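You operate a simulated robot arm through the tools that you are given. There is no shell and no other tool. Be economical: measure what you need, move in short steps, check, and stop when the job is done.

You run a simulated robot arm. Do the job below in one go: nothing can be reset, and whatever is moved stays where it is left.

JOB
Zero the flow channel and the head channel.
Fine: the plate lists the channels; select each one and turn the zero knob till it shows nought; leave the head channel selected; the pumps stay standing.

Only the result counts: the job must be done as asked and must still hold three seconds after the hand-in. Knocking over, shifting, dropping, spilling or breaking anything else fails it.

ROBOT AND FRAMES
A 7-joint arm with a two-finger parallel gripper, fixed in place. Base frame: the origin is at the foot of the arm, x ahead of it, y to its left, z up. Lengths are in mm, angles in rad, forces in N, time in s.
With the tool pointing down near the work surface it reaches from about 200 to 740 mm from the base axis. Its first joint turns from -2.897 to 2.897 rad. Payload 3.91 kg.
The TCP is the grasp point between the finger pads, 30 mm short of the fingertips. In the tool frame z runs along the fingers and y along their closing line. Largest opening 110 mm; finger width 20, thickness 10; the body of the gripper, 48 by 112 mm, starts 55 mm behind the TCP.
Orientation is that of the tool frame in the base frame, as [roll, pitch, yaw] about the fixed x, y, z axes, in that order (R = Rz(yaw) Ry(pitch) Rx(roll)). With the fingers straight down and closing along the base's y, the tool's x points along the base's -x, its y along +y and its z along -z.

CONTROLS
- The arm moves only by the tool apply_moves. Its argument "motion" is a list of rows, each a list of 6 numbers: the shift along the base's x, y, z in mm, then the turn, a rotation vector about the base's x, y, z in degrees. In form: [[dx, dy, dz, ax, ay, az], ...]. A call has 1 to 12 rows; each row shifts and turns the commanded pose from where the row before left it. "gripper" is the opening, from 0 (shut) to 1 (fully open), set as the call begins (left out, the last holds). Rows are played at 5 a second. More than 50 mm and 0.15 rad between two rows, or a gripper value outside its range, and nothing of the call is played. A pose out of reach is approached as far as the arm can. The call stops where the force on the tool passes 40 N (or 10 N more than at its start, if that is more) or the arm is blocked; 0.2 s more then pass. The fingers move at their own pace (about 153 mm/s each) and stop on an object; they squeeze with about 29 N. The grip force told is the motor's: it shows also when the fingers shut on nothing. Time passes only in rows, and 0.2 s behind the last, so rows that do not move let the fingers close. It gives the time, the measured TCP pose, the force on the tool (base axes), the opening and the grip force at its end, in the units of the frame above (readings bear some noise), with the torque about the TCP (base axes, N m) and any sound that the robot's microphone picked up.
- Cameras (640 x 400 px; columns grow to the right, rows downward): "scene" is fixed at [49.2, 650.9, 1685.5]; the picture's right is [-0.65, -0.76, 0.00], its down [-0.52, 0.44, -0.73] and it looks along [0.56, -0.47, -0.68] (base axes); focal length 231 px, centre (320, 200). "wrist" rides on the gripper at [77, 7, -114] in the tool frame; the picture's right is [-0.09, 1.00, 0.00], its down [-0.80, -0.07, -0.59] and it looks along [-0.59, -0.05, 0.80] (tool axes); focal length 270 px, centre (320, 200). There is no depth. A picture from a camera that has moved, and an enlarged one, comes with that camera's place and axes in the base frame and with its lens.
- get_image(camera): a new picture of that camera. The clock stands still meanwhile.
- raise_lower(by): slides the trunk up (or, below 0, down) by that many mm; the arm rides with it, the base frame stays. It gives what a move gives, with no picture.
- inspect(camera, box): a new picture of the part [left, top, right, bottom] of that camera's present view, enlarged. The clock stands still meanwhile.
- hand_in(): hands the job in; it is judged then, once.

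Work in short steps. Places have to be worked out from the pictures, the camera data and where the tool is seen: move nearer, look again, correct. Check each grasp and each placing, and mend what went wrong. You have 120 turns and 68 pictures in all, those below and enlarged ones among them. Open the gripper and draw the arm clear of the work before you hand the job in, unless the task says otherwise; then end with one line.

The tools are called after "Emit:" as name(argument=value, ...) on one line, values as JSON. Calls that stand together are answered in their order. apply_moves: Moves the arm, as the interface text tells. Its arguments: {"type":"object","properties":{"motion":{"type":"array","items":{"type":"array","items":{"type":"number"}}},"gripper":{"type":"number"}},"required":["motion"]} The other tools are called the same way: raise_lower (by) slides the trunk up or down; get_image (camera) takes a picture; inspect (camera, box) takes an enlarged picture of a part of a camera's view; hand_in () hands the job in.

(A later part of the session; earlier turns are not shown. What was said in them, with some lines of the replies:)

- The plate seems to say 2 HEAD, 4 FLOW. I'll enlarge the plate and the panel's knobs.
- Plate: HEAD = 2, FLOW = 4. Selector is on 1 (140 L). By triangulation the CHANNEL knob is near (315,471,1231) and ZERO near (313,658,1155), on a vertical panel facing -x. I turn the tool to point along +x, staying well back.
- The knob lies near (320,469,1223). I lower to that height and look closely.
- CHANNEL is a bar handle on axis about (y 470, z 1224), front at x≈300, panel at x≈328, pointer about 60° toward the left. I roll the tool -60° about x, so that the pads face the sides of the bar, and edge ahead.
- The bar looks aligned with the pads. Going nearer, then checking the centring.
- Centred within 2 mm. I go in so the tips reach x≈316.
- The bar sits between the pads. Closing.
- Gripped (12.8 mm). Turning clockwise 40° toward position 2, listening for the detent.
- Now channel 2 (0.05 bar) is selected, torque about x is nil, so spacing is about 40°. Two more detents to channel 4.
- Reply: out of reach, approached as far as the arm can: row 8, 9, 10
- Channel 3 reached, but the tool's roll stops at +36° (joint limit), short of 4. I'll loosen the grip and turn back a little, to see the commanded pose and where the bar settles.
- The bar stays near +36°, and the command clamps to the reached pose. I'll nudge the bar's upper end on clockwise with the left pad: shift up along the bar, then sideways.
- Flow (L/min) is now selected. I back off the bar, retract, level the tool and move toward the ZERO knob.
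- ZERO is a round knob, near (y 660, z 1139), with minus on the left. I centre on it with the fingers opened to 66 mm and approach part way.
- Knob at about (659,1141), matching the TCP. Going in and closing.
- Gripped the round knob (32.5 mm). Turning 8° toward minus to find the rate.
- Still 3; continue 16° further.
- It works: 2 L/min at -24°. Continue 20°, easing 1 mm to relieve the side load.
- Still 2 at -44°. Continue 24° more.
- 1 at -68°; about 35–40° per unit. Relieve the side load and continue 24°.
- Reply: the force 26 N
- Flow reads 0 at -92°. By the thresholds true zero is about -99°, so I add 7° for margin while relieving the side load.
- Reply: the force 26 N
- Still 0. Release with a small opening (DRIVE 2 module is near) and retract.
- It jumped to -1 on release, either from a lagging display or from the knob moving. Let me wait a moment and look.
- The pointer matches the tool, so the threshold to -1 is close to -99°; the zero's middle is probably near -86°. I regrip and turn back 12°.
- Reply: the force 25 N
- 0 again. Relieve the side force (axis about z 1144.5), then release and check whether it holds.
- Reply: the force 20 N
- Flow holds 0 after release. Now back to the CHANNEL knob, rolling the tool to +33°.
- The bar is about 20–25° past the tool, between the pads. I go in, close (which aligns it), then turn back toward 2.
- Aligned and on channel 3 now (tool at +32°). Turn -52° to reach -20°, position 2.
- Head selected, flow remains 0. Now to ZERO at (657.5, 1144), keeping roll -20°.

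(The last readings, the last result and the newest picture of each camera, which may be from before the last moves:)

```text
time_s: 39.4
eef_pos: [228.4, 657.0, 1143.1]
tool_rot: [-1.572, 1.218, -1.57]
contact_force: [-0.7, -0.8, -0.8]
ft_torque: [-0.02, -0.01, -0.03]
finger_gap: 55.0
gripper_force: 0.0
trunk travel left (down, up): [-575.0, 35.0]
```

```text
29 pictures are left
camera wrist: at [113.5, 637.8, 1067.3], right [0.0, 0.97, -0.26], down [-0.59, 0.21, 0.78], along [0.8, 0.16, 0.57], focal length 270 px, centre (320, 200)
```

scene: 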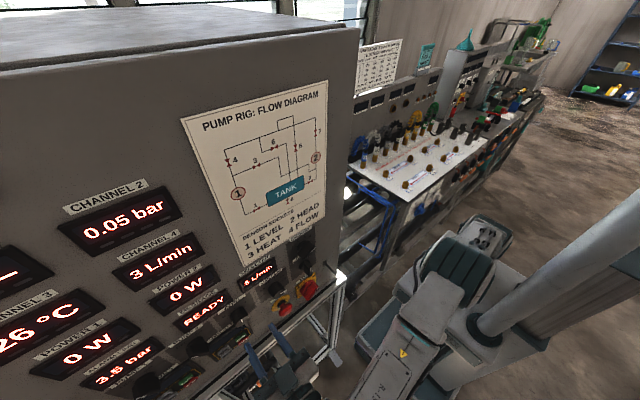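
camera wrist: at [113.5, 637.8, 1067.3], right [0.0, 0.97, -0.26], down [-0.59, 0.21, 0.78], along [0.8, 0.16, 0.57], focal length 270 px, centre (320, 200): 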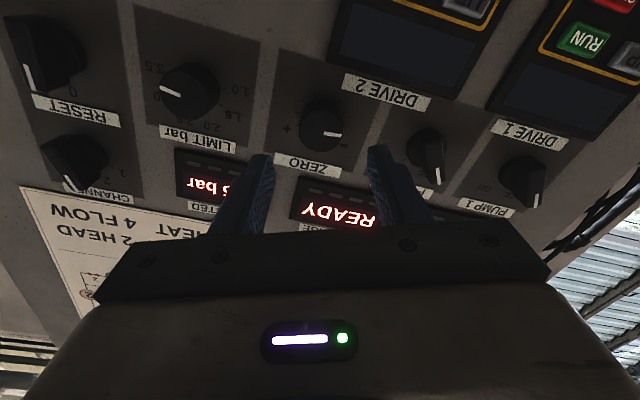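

Centred. Advance, grip, and turn 10° toward minus.

Emit:
apply_moves(motion=[[25, 0.3, 0.5, 0, 0, 0], [29, 0, 0, 0, 0, 0]])

Emit:
apply_moves(motion=[[0, 0, 0, 0, 0, 0], [0, 0, 0, 0, 0, 0], [0, 0, 0, 0, 0, 0], [0, 0, 0, -5, 0, 0], [0, 0, 0, -5, 0, 0], [0, 0, 0, 0, 0, 0]], gripper=0.0)

Emit:
inspect(camera="scene", box=[50, 170, 290, 320])

```text
time_s: 40.0
eef_pos: [284.6, 656.9, 1144.4]
tool_rot: [-1.569, 1.218, -1.572]
contact_force: [0.0, -0.4, 0.2]
ft_torque: [0.01, 0.01, 0.02]
finger_gap: 55.3
gripper_force: 0.0
trunk travel left (down, up): [-575.0, 35.0]
```

```text
time_s: 41.4
eef_pos: [284.0, 657.9, 1143.5]
tool_rot: [-1.573, 1.041, -1.571]
contact_force: [7.0, 11.6, 2.1]
ft_torque: [-0.03, -0.86, 0.53]
finger_gap: 32.4
gripper_force: 45.2
trunk travel left (down, up): [-575.0, 35.0]
```

```text
2.67 times, centred on (170, 245) of scene
camera zoom: at [49.2, 650.9, 1685.5], right [-0.65, -0.76, 0.0], down [-0.52, 0.44, -0.73], along [0.56, -0.47, -0.68], focal length 617 px, centre (720, 80)
```

zoom: 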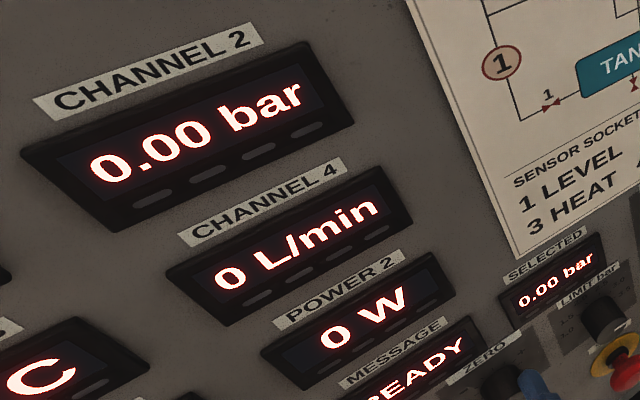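

0.00 bar already, but fine at about 2° per 0.01. Relieve the side load gently, then release and see.

Emit:
apply_moves(motion=[[0, 0.5, 0, 0, 0, 0], [0, 0.3, 0, 0, 0, 0], [0, 0, 0, 0, 0, 0], [0, 0, 0, 0, 0, 0]])

Emit:
inspect(camera="scene", box=[50, 170, 290, 320])

Emit:
apply_moves(motion=[[0, 0, 0, 0, 0, 0], [0, 0, 0, 0, 0, 0], [0, 0, 0, 0, 0, 0]], gripper=0.45)

Emit:
inspect(camera="scene", box=[50, 170, 290, 320])

```text
time_s: 42.4
eef_pos: [283.4, 658.1, 1142.8]
tool_rot: [-1.578, 1.043, -1.575]
contact_force: [5.9, 2.0, -4.4]
ft_torque: [0.01, 0.22, 0.5]
finger_gap: 32.1
gripper_force: 45.3
trunk travel left (down, up): [-575.0, 35.0]
```

```text
2.67 times, centred on (170, 245) of scene
camera zoom: at [49.2, 650.9, 1685.5], right [-0.65, -0.76, 0.0], down [-0.52, 0.44, -0.73], along [0.56, -0.47, -0.68], focal length 617 px, centre (720, 80)
```

zoom: 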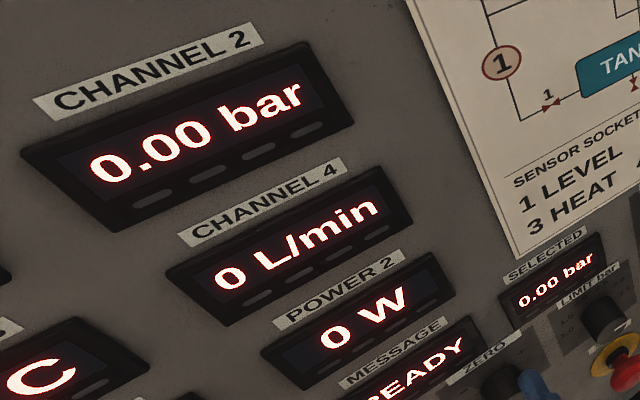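

```text
time_s: 43.2
eef_pos: [283.1, 658.2, 1144.3]
tool_rot: [-1.572, 1.044, -1.57]
contact_force: [-0.2, -0.2, -0.3]
ft_torque: [-0.02, 0.03, 0.0]
finger_gap: 49.4
gripper_force: 0.2
trunk travel left (down, up): [-575.0, 35.0]
```

```text
2.67 times, centred on (170, 245) of scene
camera zoom: at [49.2, 650.9, 1685.5], right [-0.65, -0.76, 0.0], down [-0.52, 0.44, -0.73], along [0.56, -0.47, -0.68], focal length 617 px, centre (720, 80)
```

zoom: 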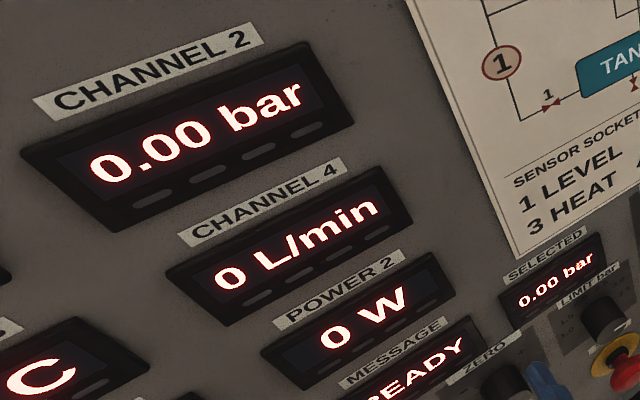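

Released and still 0.00. I retract clear, open, wait and check everything.

Emit:
apply_moves(motion=[[-15, 0, 0, 0, 0, 0], [-35, 0, 0, 0, 0, 0], [-40, 0, 0, 0, 0, 0], [-20, 0, 0, 0, 0, 0], [0, 0, 0, 0, 0, 0], [0, 0, 0, 0, 0, 0], [0, 0, 0, 0, 0, 0], [0, 0, 0, 0, 0, 0], [0, 0, 0, 0, 0, 0], [0, 0, 0, 0, 0, 0], [0, 0, 0, 0, 0, 0]])

Emit:
inspect(camera="scene", box=[0, 170, 340, 390])

Emit:
get_image(camera="wrist")

```text
time_s: 45.6
eef_pos: [172.3, 658.7, 1143.3]
tool_rot: [-1.572, 1.044, -1.571]
contact_force: [0.2, 0.1, 0.5]
ft_torque: [0.03, 0.0, 0.02]
finger_gap: 49.5
gripper_force: 0.1
trunk travel left (down, up): [-575.0, 35.0]
```

```text
1.82 times, centred on (170, 280) of scene
camera zoom: at [49.2, 650.9, 1685.5], right [-0.65, -0.76, 0.0], down [-0.52, 0.44, -0.73], along [0.56, -0.47, -0.68], focal length 420 px, centre (593, 54)
```

zoom: 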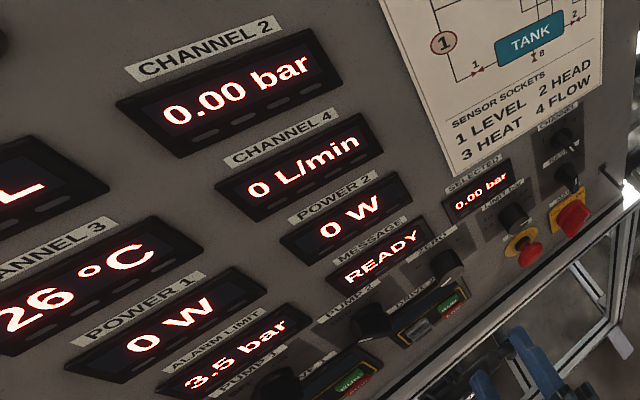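

```text
24 pictures are left
camera wrist: at [58.3, 625.5, 1072.6], right [0.0, 0.91, -0.43], down [-0.59, 0.34, 0.73], along [0.8, 0.25, 0.54], focal length 270 px, centre (320, 200)
```

wrist: 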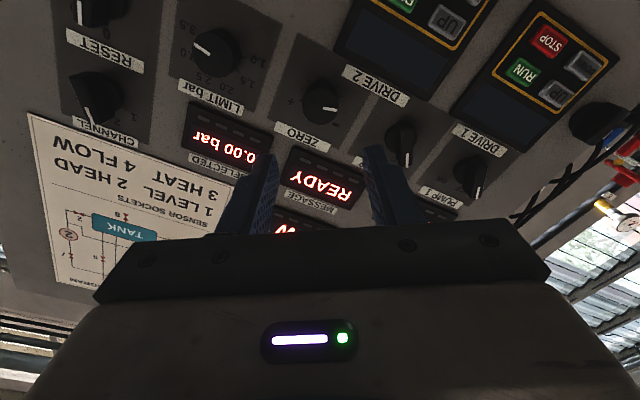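

Both channels read nought, head (channel 2) is selected, and both pumps show 0 W. Handing in.

Emit:
apply_moves(motion=[[0, 0, 0, 0, 0, 0], [0, 0, 0, 0, 0, 0]], gripper=1.0)

Emit:
hand_in()

```text
time_s: 46.2
eef_pos: [173.7, 658.2, 1144.0]
tool_rot: [-1.57, 1.042, -1.57]
contact_force: [-0.2, -0.9, -0.2]
ft_torque: [-0.01, 0.0, -0.02]
finger_gap: 110.1
gripper_force: 0.1
trunk travel left (down, up): [-575.0, 35.0]
```

```text
The job is handed in.
```

Job handed in: the flow channel (4) reads 0 L/min and the head channel (2) reads 0.00 bar, head is left selected, and both pumps are still standing at 0 W.
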